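You operate a simulated robot arm through the tools that you are given. There is no shell and no other tool. Be economical: measure what you need, move in short steps, check, and stop when the job is done.

Carry out the task below with a simulated robot arm. There is one attempt and no reset: what you move stays moved.

Task
Test the spring in the press; red tray if it rates under its mark, else back on its post.
Fine: let the press down first; shut the release knob and the press head again. Where these are worked on the way, their far stop is far enough and under half their travel is too little: press head, release knob.

It is judged by the outcome, as a careful person would: the job done as asked, and still so three seconds after it is handed in. It fails if anything else is knocked over, pushed out of place, dropped, spilled or broken.

Robot
A 7-joint arm with a two-finger gripper, on a carriage that runs on a rail from [483, 0] to [-1897, 1] (x, y) and turns from 166 to 498 degrees about z. Base frame: it is fixed where the carriage stands at the start and does not move with it; the origin is on the floor, on the carriage's upright axis, x ahead of it, y to its left, z up. Readings come in mm, degrees, newtons and seconds.
Its first joint turns from -149.0 to 149.0 degrees. Places, roughly: black spring (8x9x16 cm) [600, -600, 900]; grey spring (8x9x16 cm) [500, -600, 900]; press head [900, -800, 1200]; press plate [800, -700, 1000]; pump lever [700, -700, 1000]; release knob [900, -600, 900]. Payload 2.45 kg.
Tool frame: the origin (TCP) lies between the finger pads and is the grasp point; the fingertips stand 26 mm ahead of it; z points along the fingers, y is the line along which they close. The gripper opens to 96 mm. The gripper's body begins 69 mm behind the TCP.
Orientation is told as [roll, pitch, yaw] about the base's x, y, z axes, in that order, counted from this pose: with the fingers straight down and closing along the base's y, the tool's x points along the base's -x, its y along +y and its z along -z.

Tools
- The arm moves only by the tool apply_moves. Its argument "deltas" is text: rows parted by semicolons, each of 7 numbers parted by spaces: the turn, a rotation vector about the tool's x, y, z in degrees, then the shift along the tool's x, y, z in mm, then the opening, from 0 (shut) to 1 (fully open). In form: rx ry rz tx ty tz hand; .... A call has 1 to 8 rows; each row is the pose to reach, as a shift and turn from the pose commanded when the call began, along the tool's axes at that moment. A row lasts 0.2 s, in which the tool goes at most 50 mm and 8.6 degrees; a call with a longer step from one row to the next is refused whole, and so is a gripper value outside its range. A pose out of reach is approached as far as the arm can. The call stops where the force on the tool passes 40 N (or 10 N more than at its start, if that is more) or the arm is blocked; 0.2 s more then pass. The fingers move at their own pace and stop on an object; they squeeze with about 35 N. The grip force told is the motor's: it shows also when the fingers shut on nothing. Time passes only in rows, and 0.2 s behind the last, so rows that repeat a pose let the fingers close. It gives the time, the measured TCP pose, the force on the tool (base axes), the opening and the grip force at its end, in the units of the frame above (readings bear some noise), with the torque about the TCP (base axes, N m) and any sound that the robot's microphone picked up.
- Cameras (640 x 400 px; columns grow to the right, rows downward): "scene" is now at [-1.3, 105.4, 1669.6]; the picture's right is [-0.87, -0.50, 0.00], its down [-0.29, 0.50, -0.82] and it looks along [0.41, -0.71, -0.58] (base axes); focal length 295 px, centre (320, 200). "wrist" rides on the gripper at [82, 3, -98] in the tool frame; the picture's right is [-0.04, 1.00, 0.00], its down [-0.73, -0.03, -0.68] and it looks along [-0.68, -0.03, 0.73] (tool axes); focal length 256 px, centre (320, 200). There is no depth. A picture from a camera that has moved, and an enlarged one, comes with that camera's place and axes in the base frame and with its lens. The place of the scene camera against the robot may be out by one fixed shift of up to 18 mm in any direction.
- grab_frame(camera): a new picture of that camera. The clock stands still meanwhile.
- raise_lower(by): slides the trunk up (or, below 0, down) by that many mm; the arm and the scene camera ride with it, the base frame stays. It gives what a move gives, with no picture.
- roll_base(legs): drives the robot by 1 to 6 legs, each [ahead, left, turn to the left] in mm, mm and degrees, along the robot's own axes; the way and the turn of a leg run together, so that a leg with both is an arc; at most 1500 mm and 180 degrees a leg. The arm and the cameras ride along, it lands a little off, and it stops where it bumps. It keeps to its track: a leg is cut to what the track allows. It gives what a move gives.
- turn_head(pan, tilt): turns the head with the scene camera to pan (to the left, within 155 degrees either way) and tilt (down, from -29 to 69), counted from straight ahead of the robot. It gives what a move gives.
- inspect(camera, box): a new picture of the part [left, top, right, bottom] of that camera's present view, enlarged. The clock stands still meanwhile.
- hand_in(): hands the job in; it is judged then, once.

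Go step by step. Nothing tells you exact positions but the pictures and the camera data: compare them with the known pose of the tool, close in by small moves and look again before you grip or let go. The budget is 120 turns and 90 pictures, counting those below and the enlarged ones. Unless the task says otherwise, let go and move clear before handing in, and close with one line.

The tools are called after "Emit:" as name(argument=value, ...) on one line, values as JSON. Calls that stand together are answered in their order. apply_moves: Moves the arm, as the interface text tells. Its arguments: {"type":"object","properties":{"deltas":{"type":"string"}},"required":["deltas"]} The other tools are called the same way: raise_lower (by) slides the trunk up or down; roll_base (legs) drives the base; turn_head (pan, tilt) turns the head that bears the scene camera; grab_frame (camera) takes a picture; inspect (camera, box) takes an enlarged picture of a part of a camera's view; hand_in () hands the job in.

At the start:

```text
t: 0.0
tcp_pos: [463.4, -469.1, 1000.6]
tool_rot: [0.0, 0.1, -0.1]
contact_force: [-0.6, 0.4, 0.2]
moment: [-0.01, 0.02, 0.01]
gripper_width: 95.7
finger_force: 0.1
trunk travel left (down, up): [-650.0, 60.0]
robot x, y, heading: [2.0, 1.7, 0.1]
head pan, tilt: [-60.0, 35.2]
```

scene: 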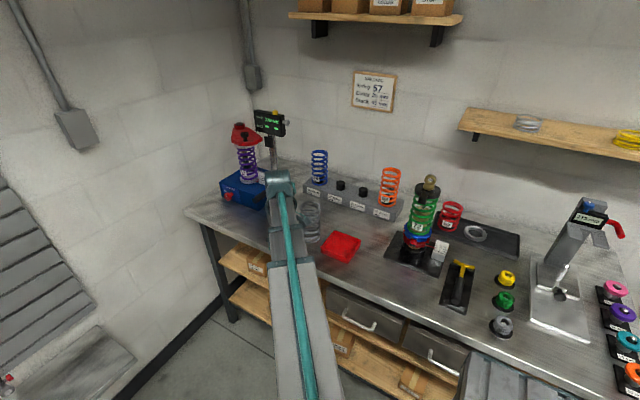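
wrist: 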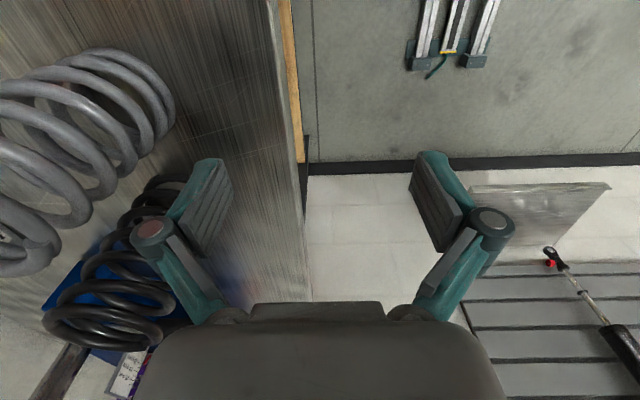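

I see a bench with a spring press (purple spring, red head, blue body) to the left, springs on posts, and a card on the wall. I look closer at each first.

Emit:
inspect(camera="scene", box=[200, 100, 330, 220])

Emit:
inspect(camera="scene", box=[340, 60, 410, 120])

Emit:
inspect(camera="scene", box=[290, 140, 470, 270])

```text
3.33 times, centred on (265, 160) of scene
camera zoom: at [-1.3, 105.4, 1669.6], right [-0.87, -0.5, 0.0], down [-0.29, 0.5, -0.82], along [0.41, -0.71, -0.58], focal length 985 px, centre (503, 333)
```

zoom: 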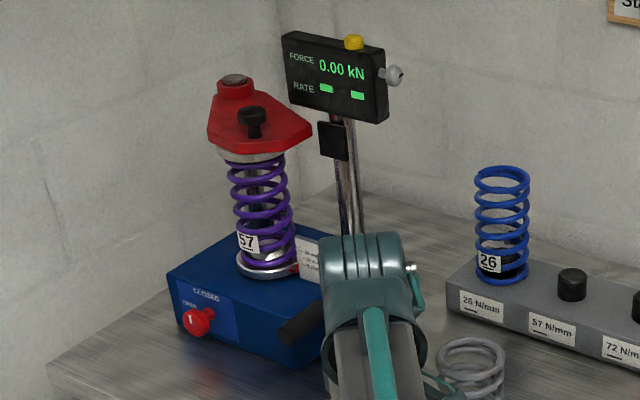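

```text
6.67 times, centred on (375, 90) of scene
camera zoom: at [-1.3, 105.4, 1669.6], right [-0.87, -0.5, 0.0], down [-0.29, 0.5, -0.82], along [0.41, -0.71, -0.58], focal length 1969 px, centre (-47, 933)
```

zoom: 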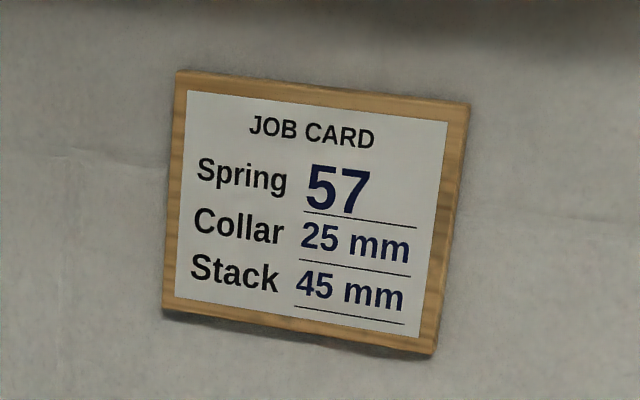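

```text
3.08 times, centred on (380, 205) of scene
camera zoom: at [-1.3, 105.4, 1669.6], right [-0.87, -0.5, 0.0], down [-0.29, 0.5, -0.82], along [0.41, -0.71, -0.58], focal length 909 px, centre (135, 185)
```

zoom: 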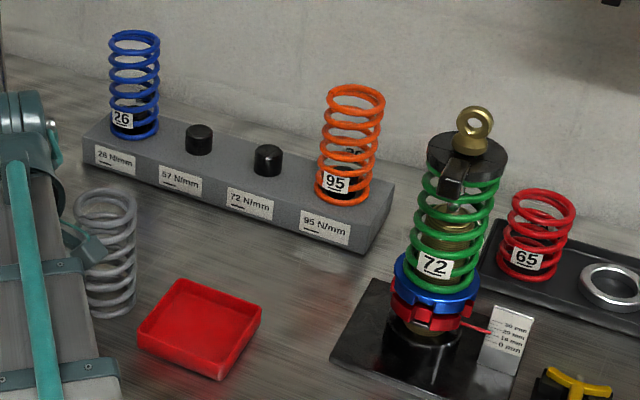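

The press already holds the purple "57" spring with its head shut; the arm hides the lever. I move the arm aside to look.

Emit:
apply_moves(deltas="0 0 0 -20 30 -30 1; 0 0 0 -40 60 -60 1; 0 0 0 -60 90 -90 1; 0 0 0 -80 120 -120 1; 0 0 0 -100 150 -140 1; 0 0 0 -120 180 -140 1; 0 0 0 -140 210 -140 1; 0 0 0 -160 240 -140 1")

Emit:
grab_frame(camera="scene")

Emit:
grab_frame(camera="wrist")

```text
t: 1.8
tcp_pos: [624.8, -229.8, 1140.4]
tool_rot: [0.0, -0.1, 0.0]
contact_force: [-0.7, -0.5, 0.2]
moment: [-0.01, -0.03, -0.02]
gripper_width: 95.9
finger_force: 0.0
trunk travel left (down, up): [-650.0, 60.0]
robot x, y, heading: [0.6, 0.6, 0.3]
head pan, tilt: [-60.0, 35.2]
```

```text
84 pictures are left
camera scene: at [-1.0, 105.6, 1669.6], right [-0.87, -0.5, 0.0], down [-0.29, 0.5, -0.82], along [0.41, -0.71, -0.58], focal length 295 px, centre (320, 200)
```

scene: 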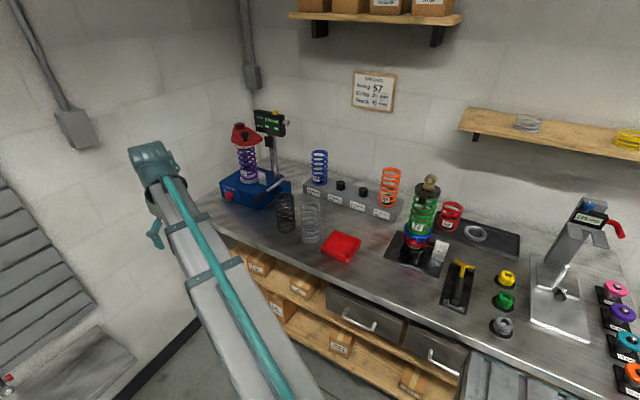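

```text
83 pictures are left
camera wrist: at [541.5, -226.2, 1238.6], right [0.04, 1.0, 0.0], down [0.73, -0.03, 0.68], along [0.68, -0.03, -0.73], focal length 256 px, centre (320, 200)
```

wrist: 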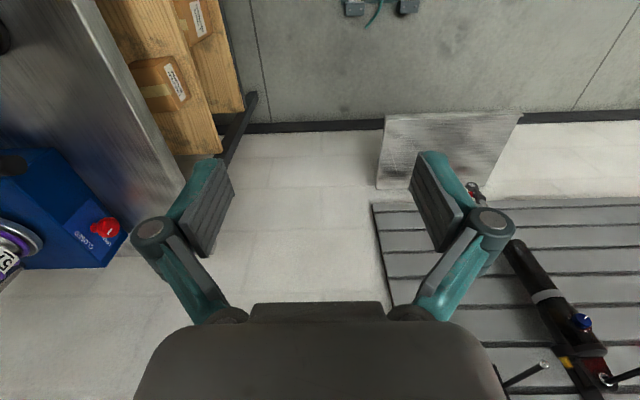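

The press is now in clear view; I enlarge it.

Emit:
inspect(camera="scene", box=[215, 100, 311, 220])

Emit:
inspect(camera="scene", box=[210, 165, 300, 220])

```text
3.33 times, centred on (263, 160) of scene
camera zoom: at [-1.0, 105.6, 1669.6], right [-0.87, -0.5, 0.0], down [-0.29, 0.5, -0.82], along [0.41, -0.71, -0.58], focal length 985 px, centre (510, 333)
```

zoom: 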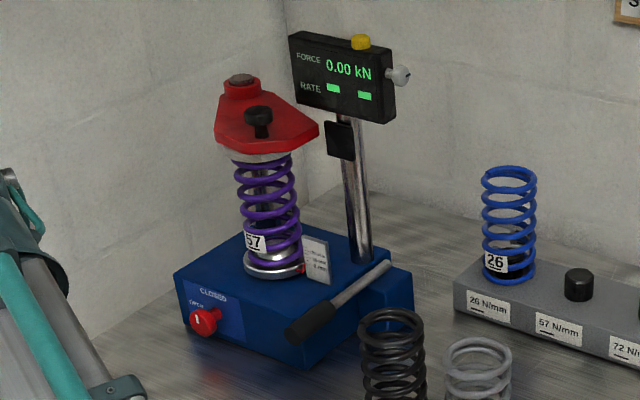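

```text
7.11 times, centred on (255, 192) of scene
camera zoom: at [-1.0, 105.6, 1669.6], right [-0.87, -0.5, 0.0], down [-0.29, 0.5, -0.82], along [0.41, -0.71, -0.58], focal length 2100 px, centre (782, 253)
```

zoom: 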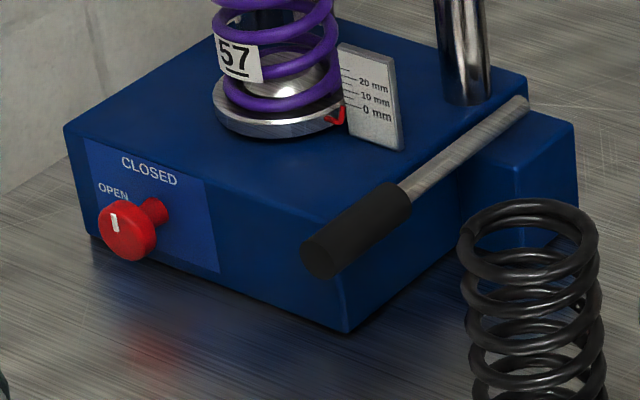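

Knob triangulates to about [842, -589, 967], the press facing +y. I pull the arm in (there is a wall near x=1100) and then drive along the rail toward it.

Emit:
apply_moves(deltas="0 0 0 38 -20 0 1; 0 0 0 76 -40 0 1; 0 0 0 114 -60 0 1; 0 0 0 152 -80 0 1; 0 0 0 190 -100 0 1; 0 0 0 228 -120 0 1; 0 0 0 266 -140 0 1; 0 0 0 300 -150 0 1")

Emit:
roll_base(legs=[[400, 0, 0]])

Emit:
turn_head(pan=-62, tilt=40)

Emit:
grab_frame(camera="scene")

Emit:
grab_frame(camera="wrist")

```text
t: 3.6
tcp_pos: [322.3, -380.3, 1139.9]
tool_rot: [-0.1, 0.0, 0.1]
contact_force: [0.0, 0.2, -0.7]
moment: [-0.02, 0.0, 0.0]
gripper_width: 95.9
finger_force: 0.1
trunk travel left (down, up): [-650.0, 60.0]
robot x, y, heading: [1.2, -0.5, 0.1]
head pan, tilt: [-60.0, 35.2]
```

```text
t: 6.1
tcp_pos: [723.1, -381.4, 1140.0]
tool_rot: [0.0, -0.1, -0.2]
contact_force: [-0.3, 0.1, -0.4]
moment: [0.0, -0.01, -0.02]
gripper_width: 96.1
finger_force: 0.1
trunk travel left (down, up): [-650.0, 60.0]
robot x, y, heading: [399.0, -0.6, -0.4]
head pan, tilt: [-60.0, 35.2]
```

```text
t: 6.8
tcp_pos: [721.1, -380.9, 1141.0]
tool_rot: [0.0, 0.0, -0.2]
contact_force: [0.1, -0.2, -0.1]
moment: [-0.02, -0.03, 0.06]
gripper_width: 95.6
finger_force: 0.2
trunk travel left (down, up): [-650.0, 60.0]
robot x, y, heading: [398.7, 0.8, -0.2]
head pan, tilt: [-62.0, 40.0]
```

```text
80 pictures are left
camera scene: at [395.4, 106.3, 1662.3], right [-0.88, -0.47, 0.0], down [-0.3, 0.57, -0.77], along [0.36, -0.68, -0.64], focal length 295 px, centre (320, 200)
```

scene: 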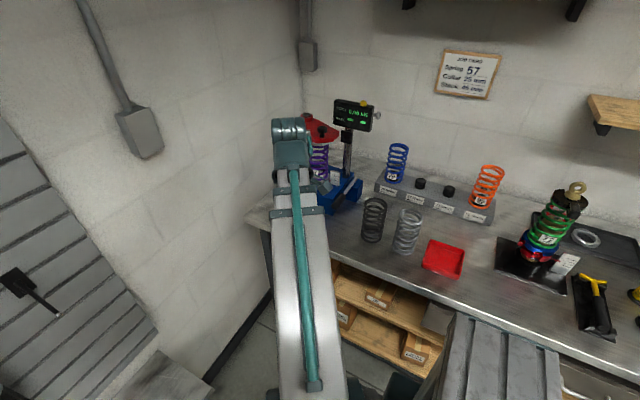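

```text
79 pictures are left
camera wrist: at [639.9, -378.5, 1239.2], right [0.04, 1.0, 0.0], down [0.73, -0.03, 0.68], along [0.68, -0.03, -0.73], focal length 256 px, centre (320, 200)
```

wrist: 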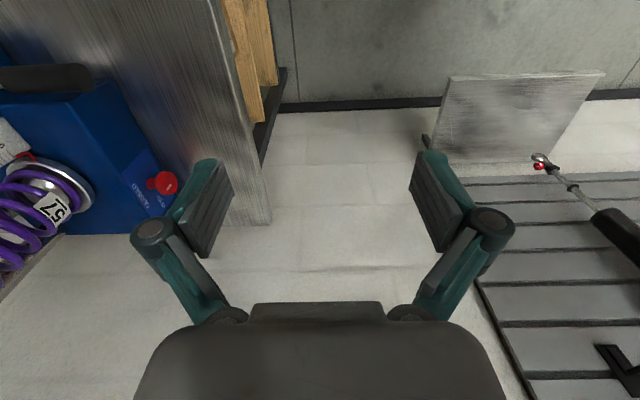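

I rotate the tool so it points horizontally toward the press front (-y), with the wrist camera on top.

Emit:
apply_moves(deltas="4.9 4.9 -4.9 0 0 0 1; 9.8 9.8 -9.8 0 0 0 1; 14.7 14.7 -14.7 0 0 0 1; 19.6 19.6 -19.6 0 0 0 1; 24.5 24.5 -24.5 0 0 0 1; 29.4 29.4 -29.4 0 0 0 1; 34.3 34.3 -34.3 0 0 0 1")

Emit:
apply_moves(deltas="4.9 4.9 -4.9 0 0 0 1; 9.8 9.8 -9.8 0 0 0 1; 14.7 14.7 -14.7 0 0 0 1; 19.6 19.6 -19.6 0 0 0 1; 24.5 24.5 -24.5 0 0 0 1; 29.4 29.4 -29.4 0 0 0 1; 34.3 34.3 -34.3 0 0 0 1; 35 35 -35 0 0 0 1")

Emit:
grab_frame(camera="wrist")

Emit:
grab_frame(camera="scene")

```text
t: 8.4
tcp_pos: [741.8, -395.0, 1148.3]
tool_rot: [-26.2, 41.6, 26.2]
contact_force: [-0.4, 0.0, -0.6]
moment: [-0.02, -0.02, 0.0]
gripper_width: 96.2
finger_force: 0.0
out of reach, approached as far as the arm can: row 6, 7
trunk travel left (down, up): [-650.0, 60.0]
robot x, y, heading: [399.6, -0.7, -0.4]
head pan, tilt: [-62.0, 40.0]
```

```text
t: 10.2
tcp_pos: [850.3, -459.0, 1148.9]
tool_rot: [130.6, 89.8, -139.6]
contact_force: [-0.7, -0.4, 0.0]
moment: [0.01, 0.01, 0.01]
gripper_width: 95.9
finger_force: 0.0
out of reach, approached as far as the arm can: row 1, 2, 3, 4, 5, 6, 7, 8
trunk travel left (down, up): [-650.0, 60.0]
robot x, y, heading: [399.5, -2.6, -0.2]
head pan, tilt: [-62.0, 40.0]
```

```text
78 pictures are left
camera wrist: at [846.7, -361.3, 1231.7], right [-1.0, 0.0, -0.04], down [0.03, 0.68, -0.73], along [0.02, -0.74, -0.68], focal length 256 px, centre (320, 200)
```

wrist: 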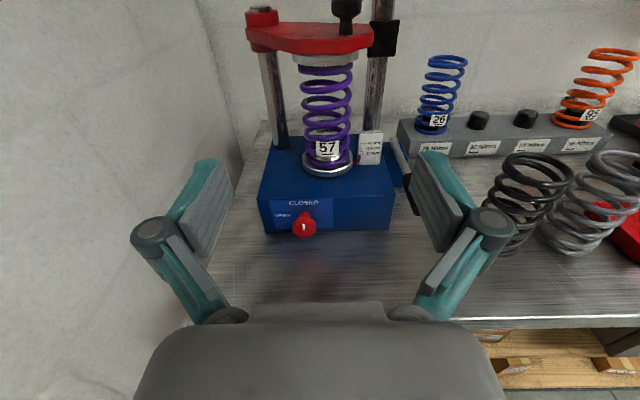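

```text
77 pictures are left
camera scene: at [395.3, 106.3, 1662.3], right [-0.88, -0.47, 0.0], down [-0.3, 0.57, -0.77], along [0.36, -0.68, -0.64], focal length 295 px, centre (320, 200)
```

scene: 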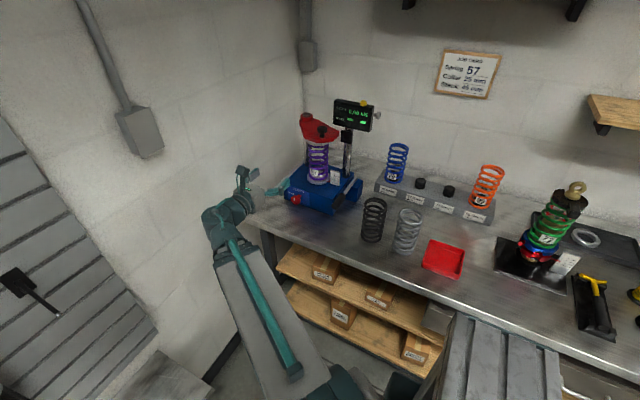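

Now a fine front view of the press. I enlarge it.

Emit:
inspect(camera="wrist", box=[230, 130, 430, 250])

Emit:
inspect(camera="scene", box=[280, 90, 400, 220])

```text
3.20 times, centred on (330, 190) of wrist
camera zoom: at [846.7, -361.3, 1231.7], right [-1.0, 0.0, -0.04], down [0.03, 0.68, -0.73], along [0.02, -0.74, -0.68], focal length 819 px, centre (288, 232)
```

zoom: 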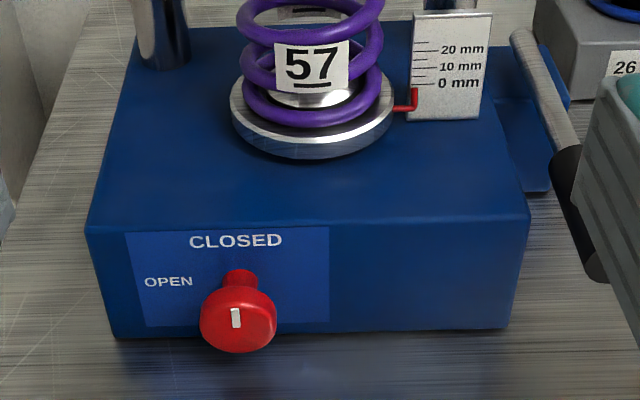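

```text
3.08 times, centred on (340, 155) of scene
camera zoom: at [395.3, 106.3, 1662.3], right [-0.88, -0.47, 0.0], down [-0.3, 0.57, -0.77], along [0.36, -0.68, -0.64], focal length 909 px, centre (258, 338)
```

zoom: 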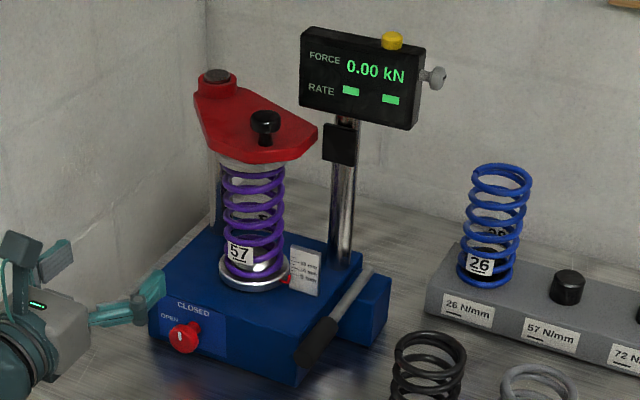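

Knob is at CLOSED, plate at 0 mm, display 0.00 kN. Next I slide sideways to see the pump lever.

Emit:
apply_moves(deltas="0 0 0 0 30 0 1; 0 0 0 0 60 0 1; 0 0 0 0 90 0 1; 0 0 0 0 120 0 1")

Emit:
grab_frame(camera="wrist")

```text
t: 11.2
tcp_pos: [805.7, -519.7, 1150.4]
tool_rot: [12.9, 90.0, 102.8]
contact_force: [0.1, -0.5, -0.3]
moment: [-0.02, -0.01, 0.0]
gripper_width: 95.9
finger_force: 0.0
out of reach, approached as far as the arm can: row 1, 2, 3, 4
trunk travel left (down, up): [-650.0, 60.0]
robot x, y, heading: [400.0, -0.9, -0.3]
head pan, tilt: [-62.0, 40.0]
```

```text
74 pictures are left
camera wrist: at [802.5, -422.2, 1232.7], right [-1.0, 0.01, -0.04], down [0.03, 0.68, -0.73], along [0.02, -0.73, -0.68], focal length 256 px, centre (320, 200)
```

wrist: 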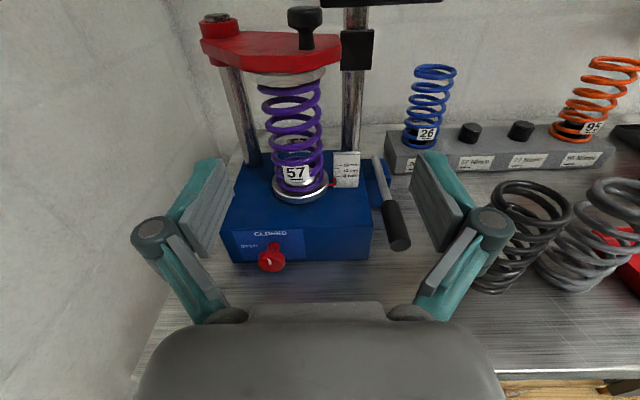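

The commanded pose likely lags inside the arm's unreachable zone; I test with a small move to learn what the commanded pose is.

Emit:
apply_moves(deltas="0 0 0 0 -20 40 1; 0 0 0 0 -40 70 1")

```text
t: 11.8
tcp_pos: [848.1, -588.9, 1150.2]
tool_rot: [92.2, 90.0, -178.0]
contact_force: [0.2, 0.2, 0.2]
moment: [-0.03, 0.02, -0.01]
gripper_width: 95.9
finger_force: 0.0
trunk travel left (down, up): [-650.0, 60.0]
robot x, y, heading: [399.3, -1.3, -0.1]
head pan, tilt: [-62.0, 40.0]
```

Commanded pose resets to the real one. The lever handle seems near [704, -640, 965] with ~25 mm gap to the box. I move in front of it at a narrower opening and look.

Emit:
apply_moves(deltas="0 0 0 -10 36 -10 0.65; 0 0 0 -30 72 -20 0.65; 0 0 0 -50 108 -29 0.65; 0 0 0 -80 145 -29 0.65")

Emit:
grab_frame(camera="wrist")

Emit:
inspect(camera="scene", box=[270, 100, 390, 230])

```text
t: 12.8
tcp_pos: [722.0, -587.0, 1064.2]
tool_rot: [-134.8, 90.1, -45.0]
contact_force: [-1.1, 0.2, -0.4]
moment: [-0.03, 0.02, 0.02]
gripper_width: 62.4
finger_force: 0.0
out of reach, approached as far as the arm can: row 3, 4
trunk travel left (down, up): [-650.0, 60.0]
robot x, y, heading: [398.4, -2.9, -0.1]
head pan, tilt: [-62.0, 40.0]
```

```text
73 pictures are left
camera wrist: at [720.0, -489.3, 1145.9], right [-1.0, 0.0, -0.04], down [0.03, 0.68, -0.73], along [0.02, -0.73, -0.68], focal length 256 px, centre (320, 200)
```

wrist: 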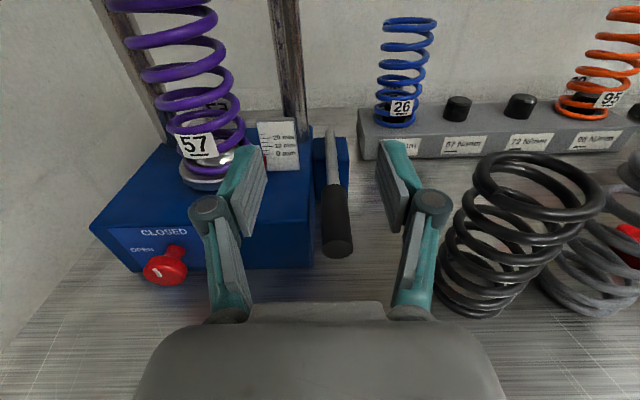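

```text
3.08 times, centred on (330, 165) of scene
camera zoom: at [394.9, 106.3, 1662.4], right [-0.88, -0.47, 0.0], down [-0.3, 0.57, -0.77], along [0.36, -0.68, -0.64], focal length 909 px, centre (289, 308)
```

zoom: 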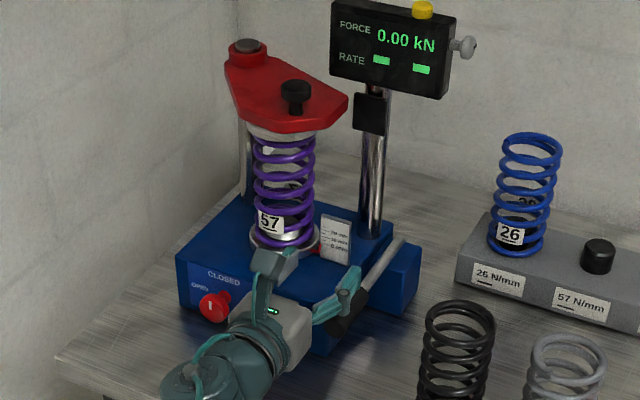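

Handle end ≈ [709, -628, 967]. I go down in front of it and check.

Emit:
apply_moves(deltas="0 0 0 -33 5 0 0.65; 0 0 0 -66 10 0 0.65; 0 0 0 -97 13 0 0.65")

Emit:
grab_frame(camera="wrist")

Emit:
inspect(camera="scene", box=[270, 100, 390, 230])

```text
t: 13.6
tcp_pos: [711.7, -589.2, 967.4]
tool_rot: [167.7, 90.1, -102.3]
contact_force: [-0.5, -1.0, -0.4]
moment: [0.03, 0.02, 0.04]
gripper_width: 62.2
finger_force: 0.1
trunk travel left (down, up): [-650.0, 60.0]
robot x, y, heading: [401.1, 3.7, -0.2]
head pan, tilt: [-62.0, 40.0]
```

```text
71 pictures are left
camera wrist: at [708.6, -490.9, 1049.6], right [-1.0, 0.0, -0.04], down [0.03, 0.68, -0.73], along [0.03, -0.73, -0.68], focal length 256 px, centre (320, 200)
```

wrist: 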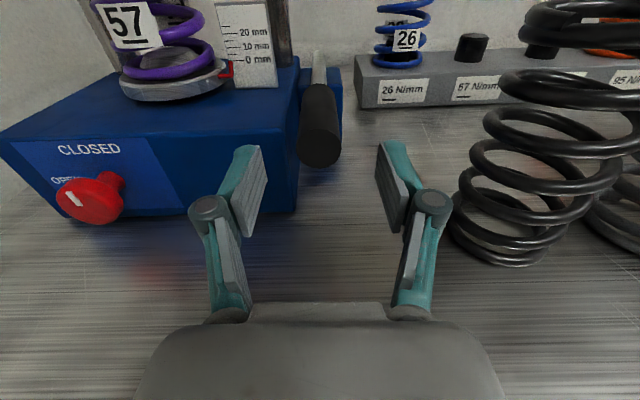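

```text
3.08 times, centred on (330, 165) of scene
camera zoom: at [395.4, 106.3, 1662.4], right [-0.88, -0.47, 0.0], down [-0.3, 0.57, -0.77], along [0.36, -0.68, -0.64], focal length 909 px, centre (289, 308)
```

zoom: 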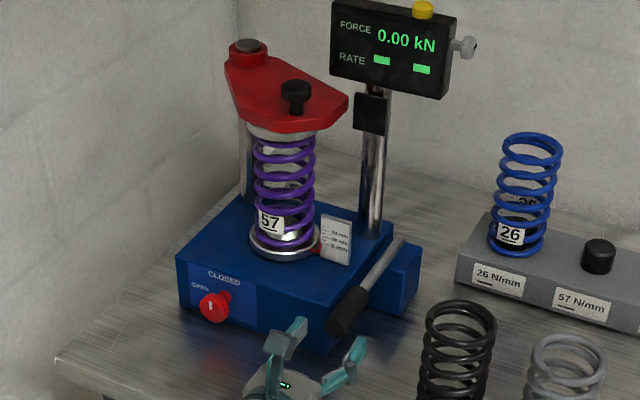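

Handle axis ≈ x 711, z 971, level; I slide forward over it and grip.

Emit:
apply_moves(deltas="0 0 0 4 0 15 0.65; 0 0 0 4 0 30 0.65; 0 0 0 4 0 48 0.65; 0 0 0 4 0 62 0.65; 0 0 0 4 0 62 0; 0 0 0 4 0 62 0; 0 0 0 4 0 62 0")

Emit:
grab_frame(camera="wrist")

```text
t: 15.0
tcp_pos: [722.1, -648.8, 971.9]
tool_rot: [84.7, 89.6, 175.6]
contact_force: [11.5, 6.7, 2.7]
moment: [-0.24, 0.26, -0.35]
gripper_width: 52.6
finger_force: 44.7
trunk travel left (down, up): [-650.0, 60.0]
robot x, y, heading: [397.4, -1.1, -0.3]
head pan, tilt: [-62.0, 40.0]
stopped in row 7: the force on the tool passed its limit at 43 N (the readings are from after the stop); the commanded pose is now the measured one
```

```text
69 pictures are left
camera wrist: at [717.1, -550.4, 1053.9], right [-1.0, -0.02, -0.03], down [0.01, 0.68, -0.73], along [0.03, -0.73, -0.68], focal length 256 px, centre (320, 200)
```

wrist: 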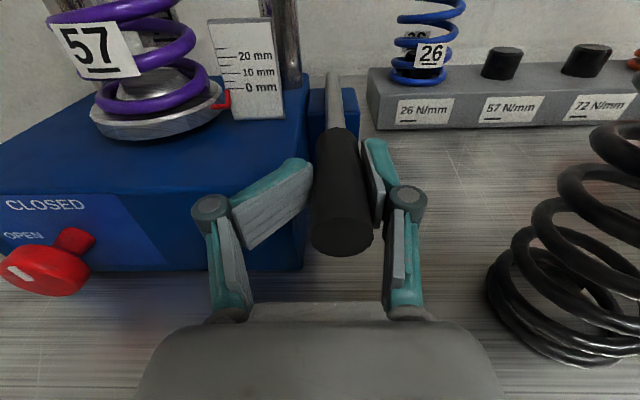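

The left finger caught the box edge: the gap is too tight. I back straight out, then turn the gripper to straddle the handle from above and below.

Emit:
apply_moves(deltas="0 0 0 0 0 0 0.55; 0 0 0 0 6 -20 0.55; 0 0 0 0 10 -50 0.55; 0 0 0 0 10 -90 0.55; 0 0 0 0 10 -120 0.55")

Emit:
grab_frame(camera="wrist")

```text
t: 16.2
tcp_pos: [724.0, -549.8, 959.3]
tool_rot: [98.1, 89.8, -171.5]
contact_force: [0.2, 0.8, -0.1]
moment: [0.0, 0.03, -0.01]
gripper_width: 52.8
finger_force: 0.0
out of reach, approached as far as the arm can: row 4, 5
trunk travel left (down, up): [-650.0, 60.0]
robot x, y, heading: [397.8, -1.9, -0.0]
head pan, tilt: [-62.0, 40.0]
```

```text
68 pictures are left
camera wrist: at [720.1, -451.7, 1042.3], right [-1.0, -0.01, -0.04], down [0.02, 0.68, -0.73], along [0.03, -0.73, -0.68], focal length 256 px, centre (320, 200)
```

wrist: 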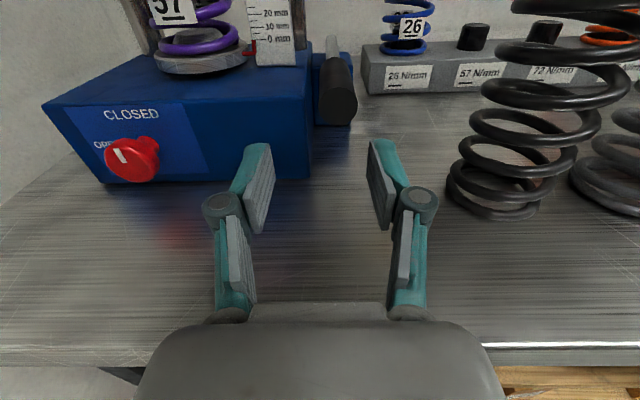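

Emit:
apply_moves(deltas="0 0 -8 0 0 0 0.65; 0 0 -16 0 0 0 0.65; 0 0 -24 0 0 0 0.65; 0 0 -32 0 0 0 0.65; 0 0 -40 0 0 0 0.65; 0 0 -48 0 0 0 0.65; 0 0 -56 0 0 0 0.65; 0 0 -64 0 0 0 0.65")

Emit:
apply_moves(deltas="0 0 -8 0 0 0 0.65; 0 0 -16 0 0 0 0.65; 0 0 -24 0 0 0 0.65; 0 0 -26 0 0 0 0.65")

Emit:
grab_frame(camera="wrist")

Emit:
grab_frame(camera="scene")

```text
t: 18.0
tcp_pos: [724.9, -550.8, 959.9]
tool_rot: [90.0, 25.7, -179.5]
contact_force: [0.0, 0.1, -0.1]
moment: [0.0, 0.02, 0.02]
gripper_width: 62.3
finger_force: 0.0
trunk travel left (down, up): [-650.0, 60.0]
robot x, y, heading: [401.0, -0.3, -0.0]
head pan, tilt: [-62.0, 40.0]
```

```text
t: 19.0
tcp_pos: [724.5, -550.9, 960.8]
tool_rot: [90.0, -0.2, -179.5]
contact_force: [0.1, 0.2, -0.2]
moment: [0.0, 0.0, 0.04]
gripper_width: 62.5
finger_force: 0.0
trunk travel left (down, up): [-650.0, 60.0]
robot x, y, heading: [400.0, 1.4, -0.1]
head pan, tilt: [-62.0, 40.0]
```

```text
67 pictures are left
camera wrist: at [804.8, -451.3, 963.4], right [-0.03, 0.0, 1.0], down [-0.74, 0.67, -0.03], along [-0.67, -0.74, -0.02], focal length 256 px, centre (320, 200)
```

wrist: 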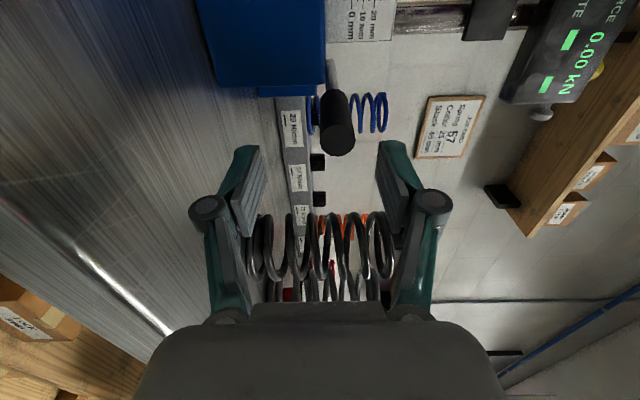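

```text
66 pictures are left
camera scene: at [395.7, 106.3, 1662.3], right [-0.88, -0.47, 0.0], down [-0.3, 0.57, -0.77], along [0.36, -0.68, -0.64], focal length 295 px, centre (320, 200)
```

scene: 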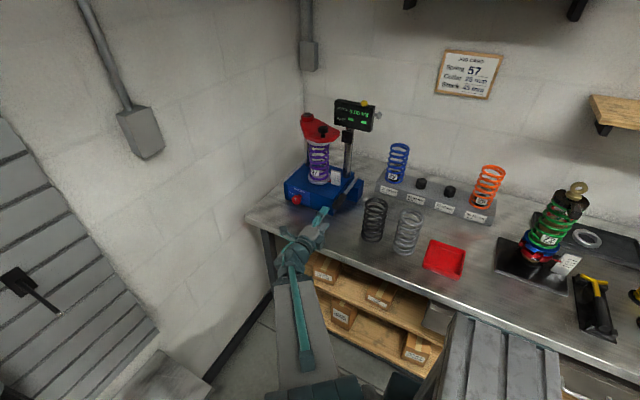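

Handle end now ≈ [711, -620, 974]. I advance, jaws above and below the handle.

Emit:
apply_moves(deltas="0 0 0 -7 7 20 0.65; 0 0 0 -14 13 40 0.65; 0 0 0 -14 13 60 0.65; 0 0 0 -14 13 80 0.65; 0 0 0 -14 13 100 0.65")

Emit:
grab_frame(camera="wrist")

```text
t: 20.2
tcp_pos: [712.3, -649.7, 972.9]
tool_rot: [89.8, -0.2, -179.3]
contact_force: [0.1, -0.5, 0.0]
moment: [0.02, 0.01, 0.0]
gripper_width: 62.4
finger_force: 0.0
trunk travel left (down, up): [-650.0, 60.0]
robot x, y, heading: [403.3, 0.5, -0.2]
head pan, tilt: [-62.0, 40.0]
```

```text
65 pictures are left
camera wrist: at [792.0, -551.3, 975.9], right [-0.04, 0.0, 1.0], down [-0.74, 0.67, -0.03], along [-0.67, -0.74, -0.03], focal length 256 px, centre (320, 200)
```

wrist: 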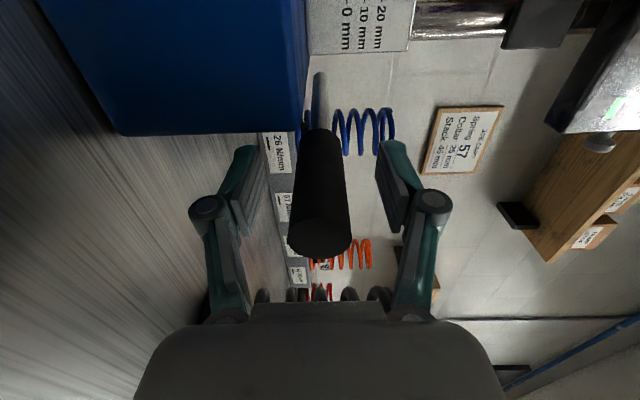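

Straddled nicely. I narrow the jaws and lift the lever along its arc, watching force.

Emit:
apply_moves(deltas="0 0 0 0 0 0 0.4; 0 0 0 0 0 0 0.4; 8 0 0 0 26.4 1.8 0.4; 16 0 0 0 52.4 7.4 0.4; 24 0 0 0 77.3 16.4 0.4; 32 0 0 0 100.7 28.9 0.4")

Emit:
grab_frame(camera="wrist")

Emit:
inspect(camera="scene", box=[270, 90, 390, 220])

```text
t: 21.0
tcp_pos: [712.3, -654.6, 984.0]
tool_rot: [83.1, 0.2, -179.5]
contact_force: [-1.4, -1.0, -28.8]
moment: [-1.13, 0.03, 0.11]
gripper_width: 51.9
finger_force: 8.7
trunk travel left (down, up): [-650.0, 60.0]
robot x, y, heading: [400.9, 2.2, 0.1]
head pan, tilt: [-62.0, 40.0]
stopped in row 3: the force on the tool passed its limit at 60 N (the readings are from after the stop); the commanded pose is now the measured one
```

```text
64 pictures are left
camera wrist: at [792.1, -556.9, 999.8], right [-0.04, -0.12, 0.99], down [-0.74, 0.67, 0.05], along [-0.67, -0.73, -0.12], focal length 256 px, centre (320, 200)
```

wrist: 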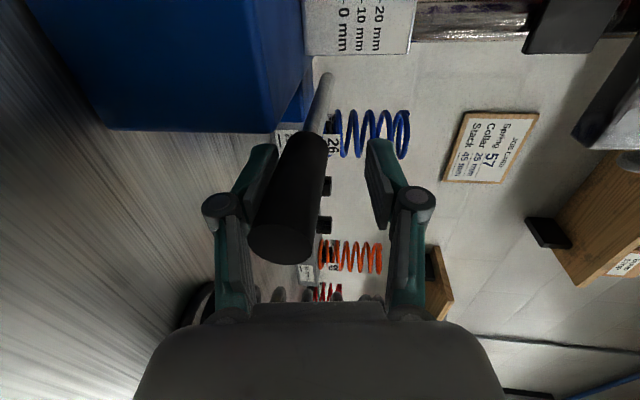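

```text
3.08 times, centred on (330, 155) of scene
camera zoom: at [396.7, 104.1, 1661.8], right [-0.88, -0.47, 0.0], down [-0.3, 0.57, -0.77], along [0.36, -0.68, -0.64], focal length 909 px, centre (289, 338)
```

zoom: 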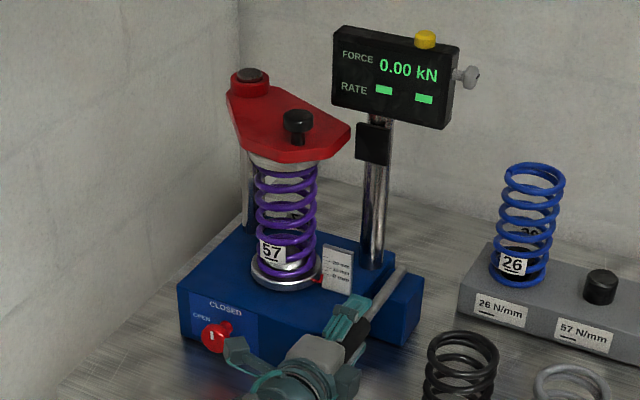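

The lever won't go up: it rests at its upper stop, so the stroke is downward. I back out, shut the fingers and pitch them downward to press it from above.

Emit:
apply_moves(deltas="0 0 0 0 0 -40 0.55; 0 0 0 0 0 -80 0.55; 8 0 0 0 40 -80 0.55; 16 0 0 0 70 -80 0.4; 24 0 0 0 80 -65 0; 32 0 0 0 80 -45 0; 40 0 0 0 75 -30 0; 48 0 0 0 66 -16 0")

Emit:
grab_frame(camera="wrist")

Emit:
inspect(camera="scene", box=[270, 90, 390, 220])

```text
t: 22.8
tcp_pos: [719.1, -586.3, 1006.6]
tool_rot: [79.8, 0.3, -179.5]
contact_force: [0.2, 0.2, -0.2]
moment: [-0.01, 0.01, 0.0]
gripper_width: 0.0
finger_force: 28.5
out of reach, approached as far as the arm can: row 2, 3, 4, 5, 6, 7, 8
trunk travel left (down, up): [-650.0, 60.0]
robot x, y, heading: [399.3, 1.6, 0.1]
head pan, tilt: [-62.0, 40.0]
```

```text
62 pictures are left
camera wrist: at [798.6, -489.2, 1028.6], right [-0.04, -0.17, 0.98], down [-0.74, 0.67, 0.09], along [-0.67, -0.72, -0.16], focal length 256 px, centre (320, 200)
```

wrist: 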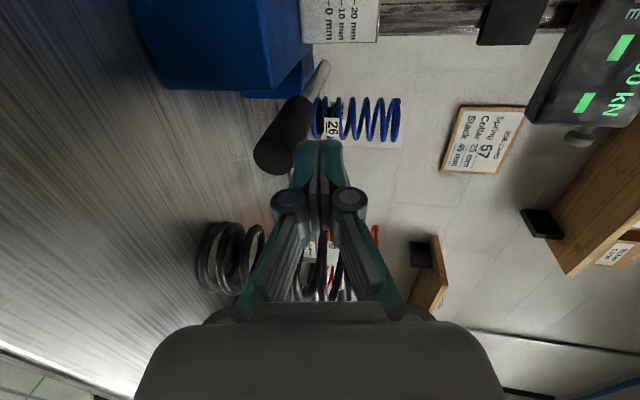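

```text
3.08 times, centred on (330, 155) of scene
camera zoom: at [395.7, 106.3, 1662.3], right [-0.88, -0.47, 0.0], down [-0.3, 0.57, -0.77], along [0.36, -0.68, -0.64], focal length 909 px, centre (289, 338)
```

zoom: 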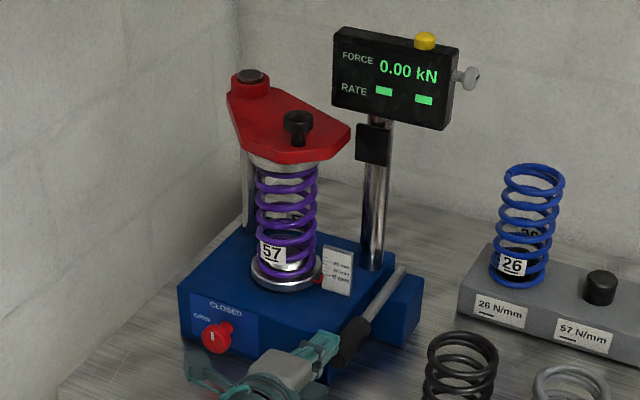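

The arm is cramped near its inner limit; I rise clear of the springs and drive the robot back 150 mm for more room.

Emit:
apply_moves(deltas="0 0 0 0 45 4 0; 0 0 0 0 90 8 0; 0 0 0 0 135 12 0; 0 0 0 0 180 16 0")

Emit:
roll_base(legs=[[-150, 0, 0]])

```text
t: 23.8
tcp_pos: [711.8, -633.1, 1076.9]
tool_rot: [85.8, 2.7, -179.1]
contact_force: [-0.4, -0.2, -0.5]
moment: [0.02, -0.03, 0.03]
gripper_width: 0.0
finger_force: 28.4
out of reach, approached as far as the arm can: row 1, 2, 3, 4
trunk travel left (down, up): [-650.0, 60.0]
robot x, y, heading: [401.8, 1.8, 0.0]
head pan, tilt: [-62.0, 40.0]
```

```text
t: 25.2
tcp_pos: [562.3, -632.3, 1078.8]
tool_rot: [85.8, 2.7, -179.1]
contact_force: [-0.3, 0.1, 0.1]
moment: [0.03, -0.01, 0.02]
gripper_width: 0.0
finger_force: 28.4
trunk travel left (down, up): [-650.0, 60.0]
robot x, y, heading: [252.0, -0.5, -0.1]
head pan, tilt: [-62.0, 40.0]
```

I check nothing was disturbed by that drive.

Emit:
turn_head(pan=-52, tilt=40)

Emit:
grab_frame(camera="scene")

Emit:
grab_frame(camera="wrist")

```text
t: 25.9
tcp_pos: [561.8, -634.1, 1076.1]
tool_rot: [85.8, 2.7, -179.1]
contact_force: [0.1, 0.6, -0.9]
moment: [0.01, 0.0, 0.0]
gripper_width: 0.0
finger_force: 28.7
trunk travel left (down, up): [-650.0, 60.0]
robot x, y, heading: [251.3, -0.1, -0.4]
head pan, tilt: [-52.0, 40.0]
```

```text
60 pictures are left
camera scene: at [258.8, 114.4, 1662.3], right [-0.79, -0.61, 0.0], down [-0.39, 0.51, -0.77], along [0.47, -0.6, -0.64], focal length 295 px, centre (320, 200)
```

scene: 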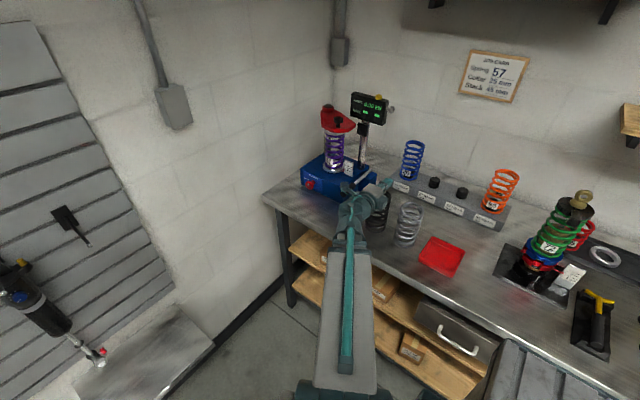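

```text
59 pictures are left
camera wrist: at [640.9, -534.0, 1092.2], right [-0.09, -0.07, 0.99], down [-0.74, 0.67, -0.01], along [-0.66, -0.74, -0.11], focal length 256 px, centre (320, 200)
```

wrist: 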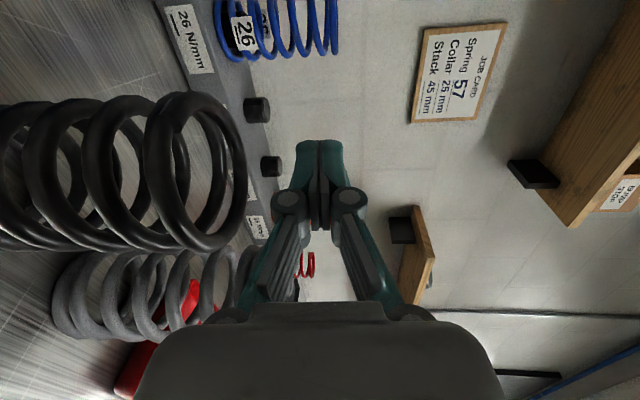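

All still standing. I rise, move back over the lever and pitch the shut fingers downward.

Emit:
apply_moves(deltas="8 0 0 0 40 0 0; 16 0 0 0 80 0 0; 24 0 0 40 80 0 0; 32 0 0 80 80 0 0; 40 0 0 120 60 5 0; 48 0 0 149 40 13 0; 56 0 0 149 10 13 0; 56 0 0 149 -20 13 0")

Emit:
grab_frame(camera="wrist")

Emit:
inspect(camera="scene", box=[290, 80, 410, 210])

```text
t: 26.9
tcp_pos: [579.6, -621.1, 1045.4]
tool_rot: [82.7, 2.9, -179.3]
contact_force: [-8.5, 13.1, 42.9]
moment: [1.14, 0.1, 0.17]
gripper_width: 0.1
finger_force: 27.8
out of reach, approached as far as the arm can: row 1, 2, 3, 4
trunk travel left (down, up): [-650.0, 60.0]
robot x, y, heading: [251.6, -1.1, -0.1]
head pan, tilt: [-52.0, 40.0]
stopped in row 4: the force on the tool passed its limit at 203 N (the readings are from after the stop); the commanded pose is now the measured one
```

```text
58 pictures are left
camera wrist: at [658.0, -523.8, 1065.4], right [-0.09, -0.13, 0.99], down [-0.74, 0.67, 0.02], along [-0.66, -0.73, -0.16], focal length 256 px, centre (320, 200)
```

wrist: 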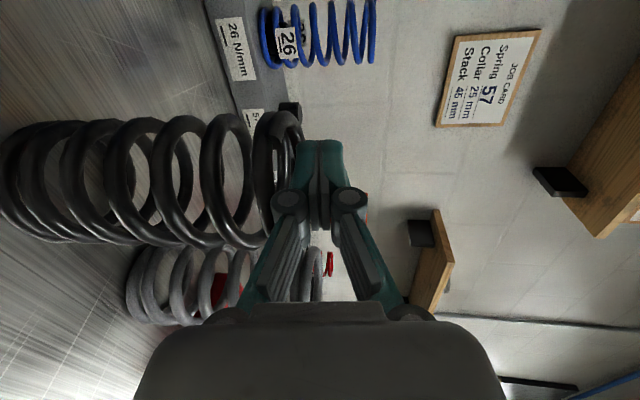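

```text
3.08 times, centred on (350, 145) of scene
camera zoom: at [257.7, 116.5, 1663.1], right [-0.79, -0.61, 0.0], down [-0.39, 0.51, -0.77], along [0.47, -0.61, -0.64], focal length 909 px, centre (228, 369)
```

zoom: 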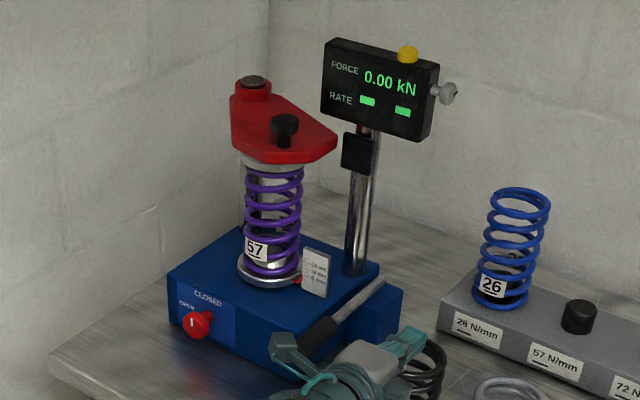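

The reach limit made the tool sag onto the black spring's top. I lift the whole trunk straight up rather than use the arm.

Emit:
raise_lower(by=60)

Emit:
grab_frame(camera="wrist")

Emit:
grab_frame(camera="scene")

```text
t: 27.9
tcp_pos: [582.1, -624.3, 1098.6]
tool_rot: [82.2, 3.1, -179.2]
contact_force: [-0.5, -0.3, -0.9]
moment: [-0.03, 0.0, 0.01]
gripper_width: 0.0
finger_force: 28.8
trunk travel left (down, up): [-710.0, 0.0]
robot x, y, heading: [249.5, -0.7, -0.2]
head pan, tilt: [-52.0, 40.0]
```

```text
56 pictures are left
camera wrist: at [660.8, -526.4, 1120.1], right [-0.09, -0.14, 0.99], down [-0.75, 0.67, 0.02], along [-0.66, -0.73, -0.16], focal length 256 px, centre (320, 200)
```

wrist: 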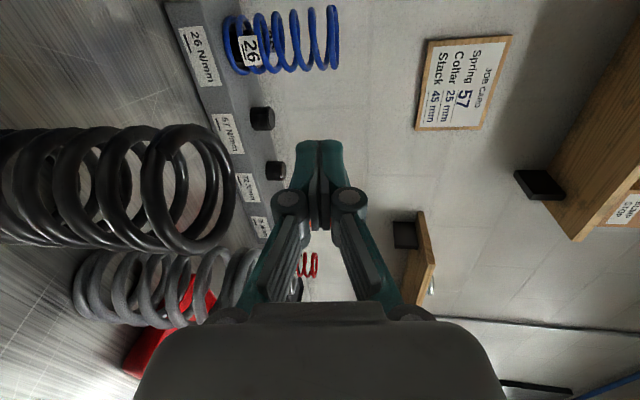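

```text
55 pictures are left
camera scene: at [259.2, 114.1, 1722.3], right [-0.79, -0.61, 0.0], down [-0.39, 0.51, -0.77], along [0.47, -0.6, -0.64], focal length 295 px, centre (320, 200)
```

scene: 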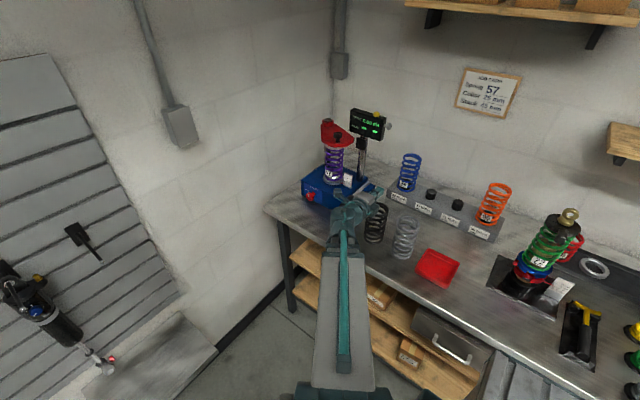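

The black spring still stands in place. I undo the roll (that wrist posture is at its limit) while moving toward the lever, up high.

Emit:
apply_moves(deltas="0 0 8 0 0 0 0; 0 0 16 10 0 0 0; 0 0 24 30 0 0 0; 0 0 32 50 0 0 0; 0 0 40 70 0 0 0; 0 0 48 90 0 0 0; 0 0 56 110 0 0 0; 0 0 64 129 0 0 0")

Emit:
apply_moves(deltas="0 0 8 0 0 0 0; 0 0 16 0 0 0 0; 0 0 23 0 0 0 0")

```text
t: 29.7
tcp_pos: [711.2, -622.2, 1105.4]
tool_rot: [70.3, 66.1, 163.0]
contact_force: [-0.7, -0.5, -0.3]
moment: [-0.01, 0.01, 0.01]
gripper_width: 0.1
finger_force: 28.3
trunk travel left (down, up): [-710.0, 0.0]
robot x, y, heading: [255.4, 0.1, -0.0]
head pan, tilt: [-52.0, 40.0]
```

```text
t: 30.5
tcp_pos: [710.5, -622.7, 1105.6]
tool_rot: [-2.8, 82.2, 88.5]
contact_force: [0.8, -1.0, 0.1]
moment: [0.01, 0.0, 0.04]
gripper_width: 0.1
finger_force: 28.6
trunk travel left (down, up): [-710.0, 0.0]
robot x, y, heading: [250.4, -1.4, -0.3]
head pan, tilt: [-52.0, 40.0]
```

Now I pitch the shut fingers down ~50° in place.

Emit:
apply_moves(deltas="0 -8 0 0 0 0 0; 0 -16 0 0 0 0 0; 0 -24 0 0 0 0 0; 0 -32 0 0 0 0 0; 0 -40 0 0 0 0 0; 0 -48 0 0 0 0 0; 0 -54 0 0 0 0 0")

Emit:
grab_frame(camera="wrist")

Emit:
inspect(camera="scene", box=[290, 100, 410, 230])

```text
t: 32.1
tcp_pos: [709.9, -621.7, 1106.4]
tool_rot: [-0.3, 28.0, 91.2]
contact_force: [0.5, 0.3, -0.8]
moment: [-0.02, 0.0, -0.04]
gripper_width: 0.2
finger_force: 28.2
trunk travel left (down, up): [-710.0, 0.0]
robot x, y, heading: [251.0, -2.1, -0.1]
head pan, tilt: [-52.0, 40.0]
```

```text
54 pictures are left
camera wrist: at [707.4, -648.0, 1231.4], right [-1.0, 0.01, -0.02], down [0.01, 0.97, 0.25], along [0.03, 0.25, -0.97], focal length 256 px, centre (320, 200)
```

wrist: 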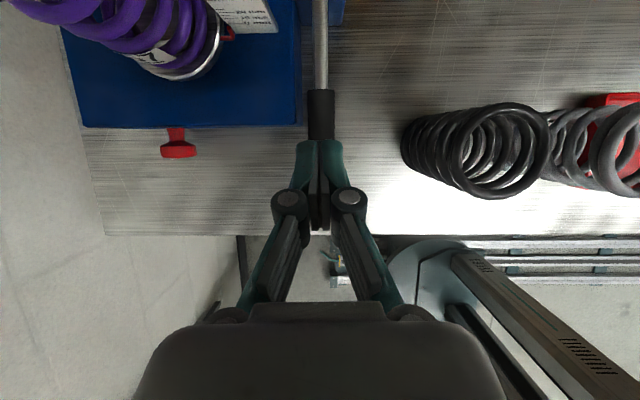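

```text
3.08 times, centred on (350, 165) of scene
camera zoom: at [259.1, 114.2, 1722.3], right [-0.79, -0.61, 0.0], down [-0.39, 0.51, -0.77], along [0.47, -0.6, -0.64], focal length 909 px, centre (228, 308)
```

zoom: 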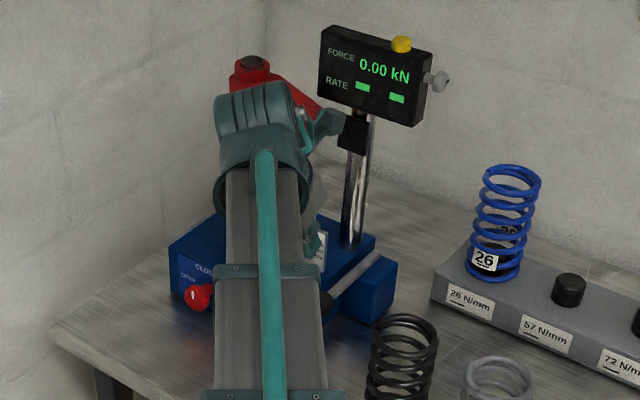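

Aligned above the handle (top ≈ z 985). I come down and press it.

Emit:
apply_moves(deltas="0 0 0 -10 -1 30 0; 0 0 0 -20 -2 60 0; 0 0 0 -30 -2 90 0; 0 0 0 -35 -2 99 0; 0 0 0 -39 -2 108 0; 0 0 0 -44 -2 116 0; 0 0 0 -49 -2 125 0; 0 0 0 -53 -2 134 0")

Emit:
inspect(camera="wrist", box=[160, 0, 480, 200])

Emit:
inspect(camera="scene", box=[290, 100, 410, 230])

```text
t: 33.9
tcp_pos: [713.9, -638.0, 961.7]
tool_rot: [-0.2, 28.1, 91.1]
contact_force: [0.6, -0.8, 2.7]
moment: [-0.03, 0.02, 0.01]
gripper_width: 0.0
finger_force: 28.7
trunk travel left (down, up): [-710.0, 0.0]
robot x, y, heading: [250.4, -0.5, -0.2]
head pan, tilt: [-52.0, 40.0]
```

```text
2.00 times, centred on (320, 100) of wrist
camera zoom: at [709.9, -664.3, 1088.4], right [-1.0, 0.01, -0.02], down [0.01, 0.97, 0.25], along [0.03, 0.25, -0.97], focal length 512 px, centre (320, 400)
```

zoom: 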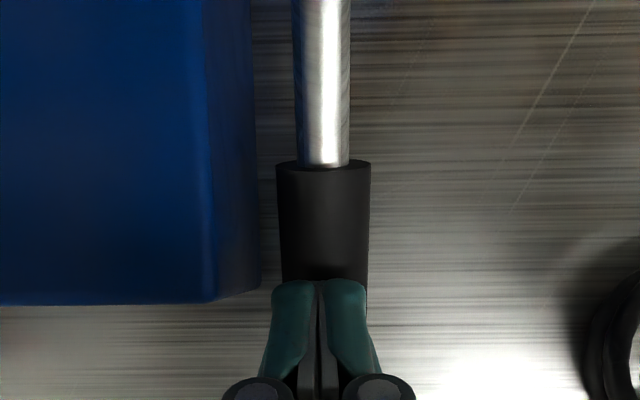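

```text
3.08 times, centred on (350, 165) of scene
camera zoom: at [258.8, 114.6, 1722.3], right [-0.79, -0.61, 0.0], down [-0.39, 0.51, -0.77], along [0.47, -0.6, -0.64], focal length 909 px, centre (228, 308)
```

zoom: 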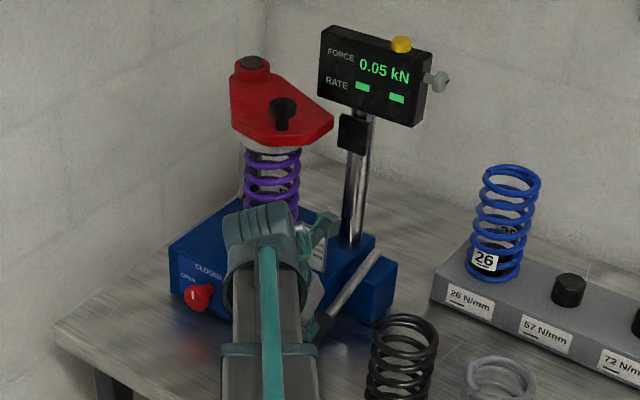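

The display shows 0.05 kN: pumping works. I press further, then rise to let the lever return and stroke again.

Emit:
apply_moves(deltas="0 0 0 -8 0 14 0; 0 0 0 8 0 -16 0; 0 0 0 26 0 -48 0; 0 0 0 26 0 -48 0; 0 0 0 12 0 -22 0; 0 0 0 0 0 0 0; 0 0 0 -8 0 14 0")

Emit:
inspect(camera="scene", box=[290, 100, 410, 230])

```text
t: 35.6
tcp_pos: [713.9, -639.4, 955.1]
tool_rot: [-0.6, 29.0, 91.1]
contact_force: [-3.4, 9.7, 23.2]
moment: [0.19, 0.11, -0.02]
gripper_width: 5.9
finger_force: 28.6
trunk travel left (down, up): [-710.0, 0.0]
robot x, y, heading: [252.9, -1.3, -0.2]
head pan, tilt: [-52.0, 40.0]
stopped in row 7: the force on the tool passed its limit at 46 N (the readings are from after the stop); the commanded pose is now the measured one
```

```text
3.08 times, centred on (350, 165) of scene
camera zoom: at [257.0, 117.9, 1722.3], right [-0.79, -0.61, 0.0], down [-0.39, 0.51, -0.77], along [0.47, -0.61, -0.64], focal length 909 px, centre (228, 308)
```

zoom: 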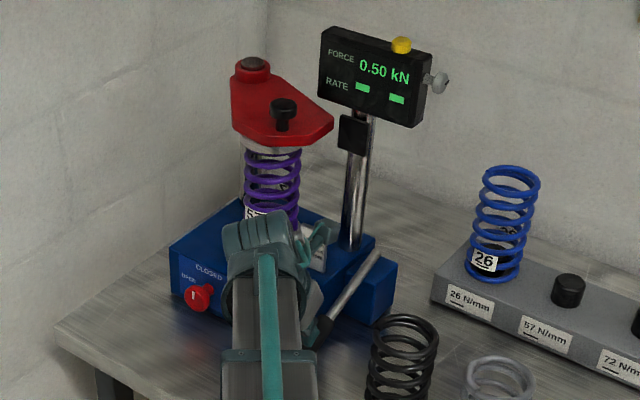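

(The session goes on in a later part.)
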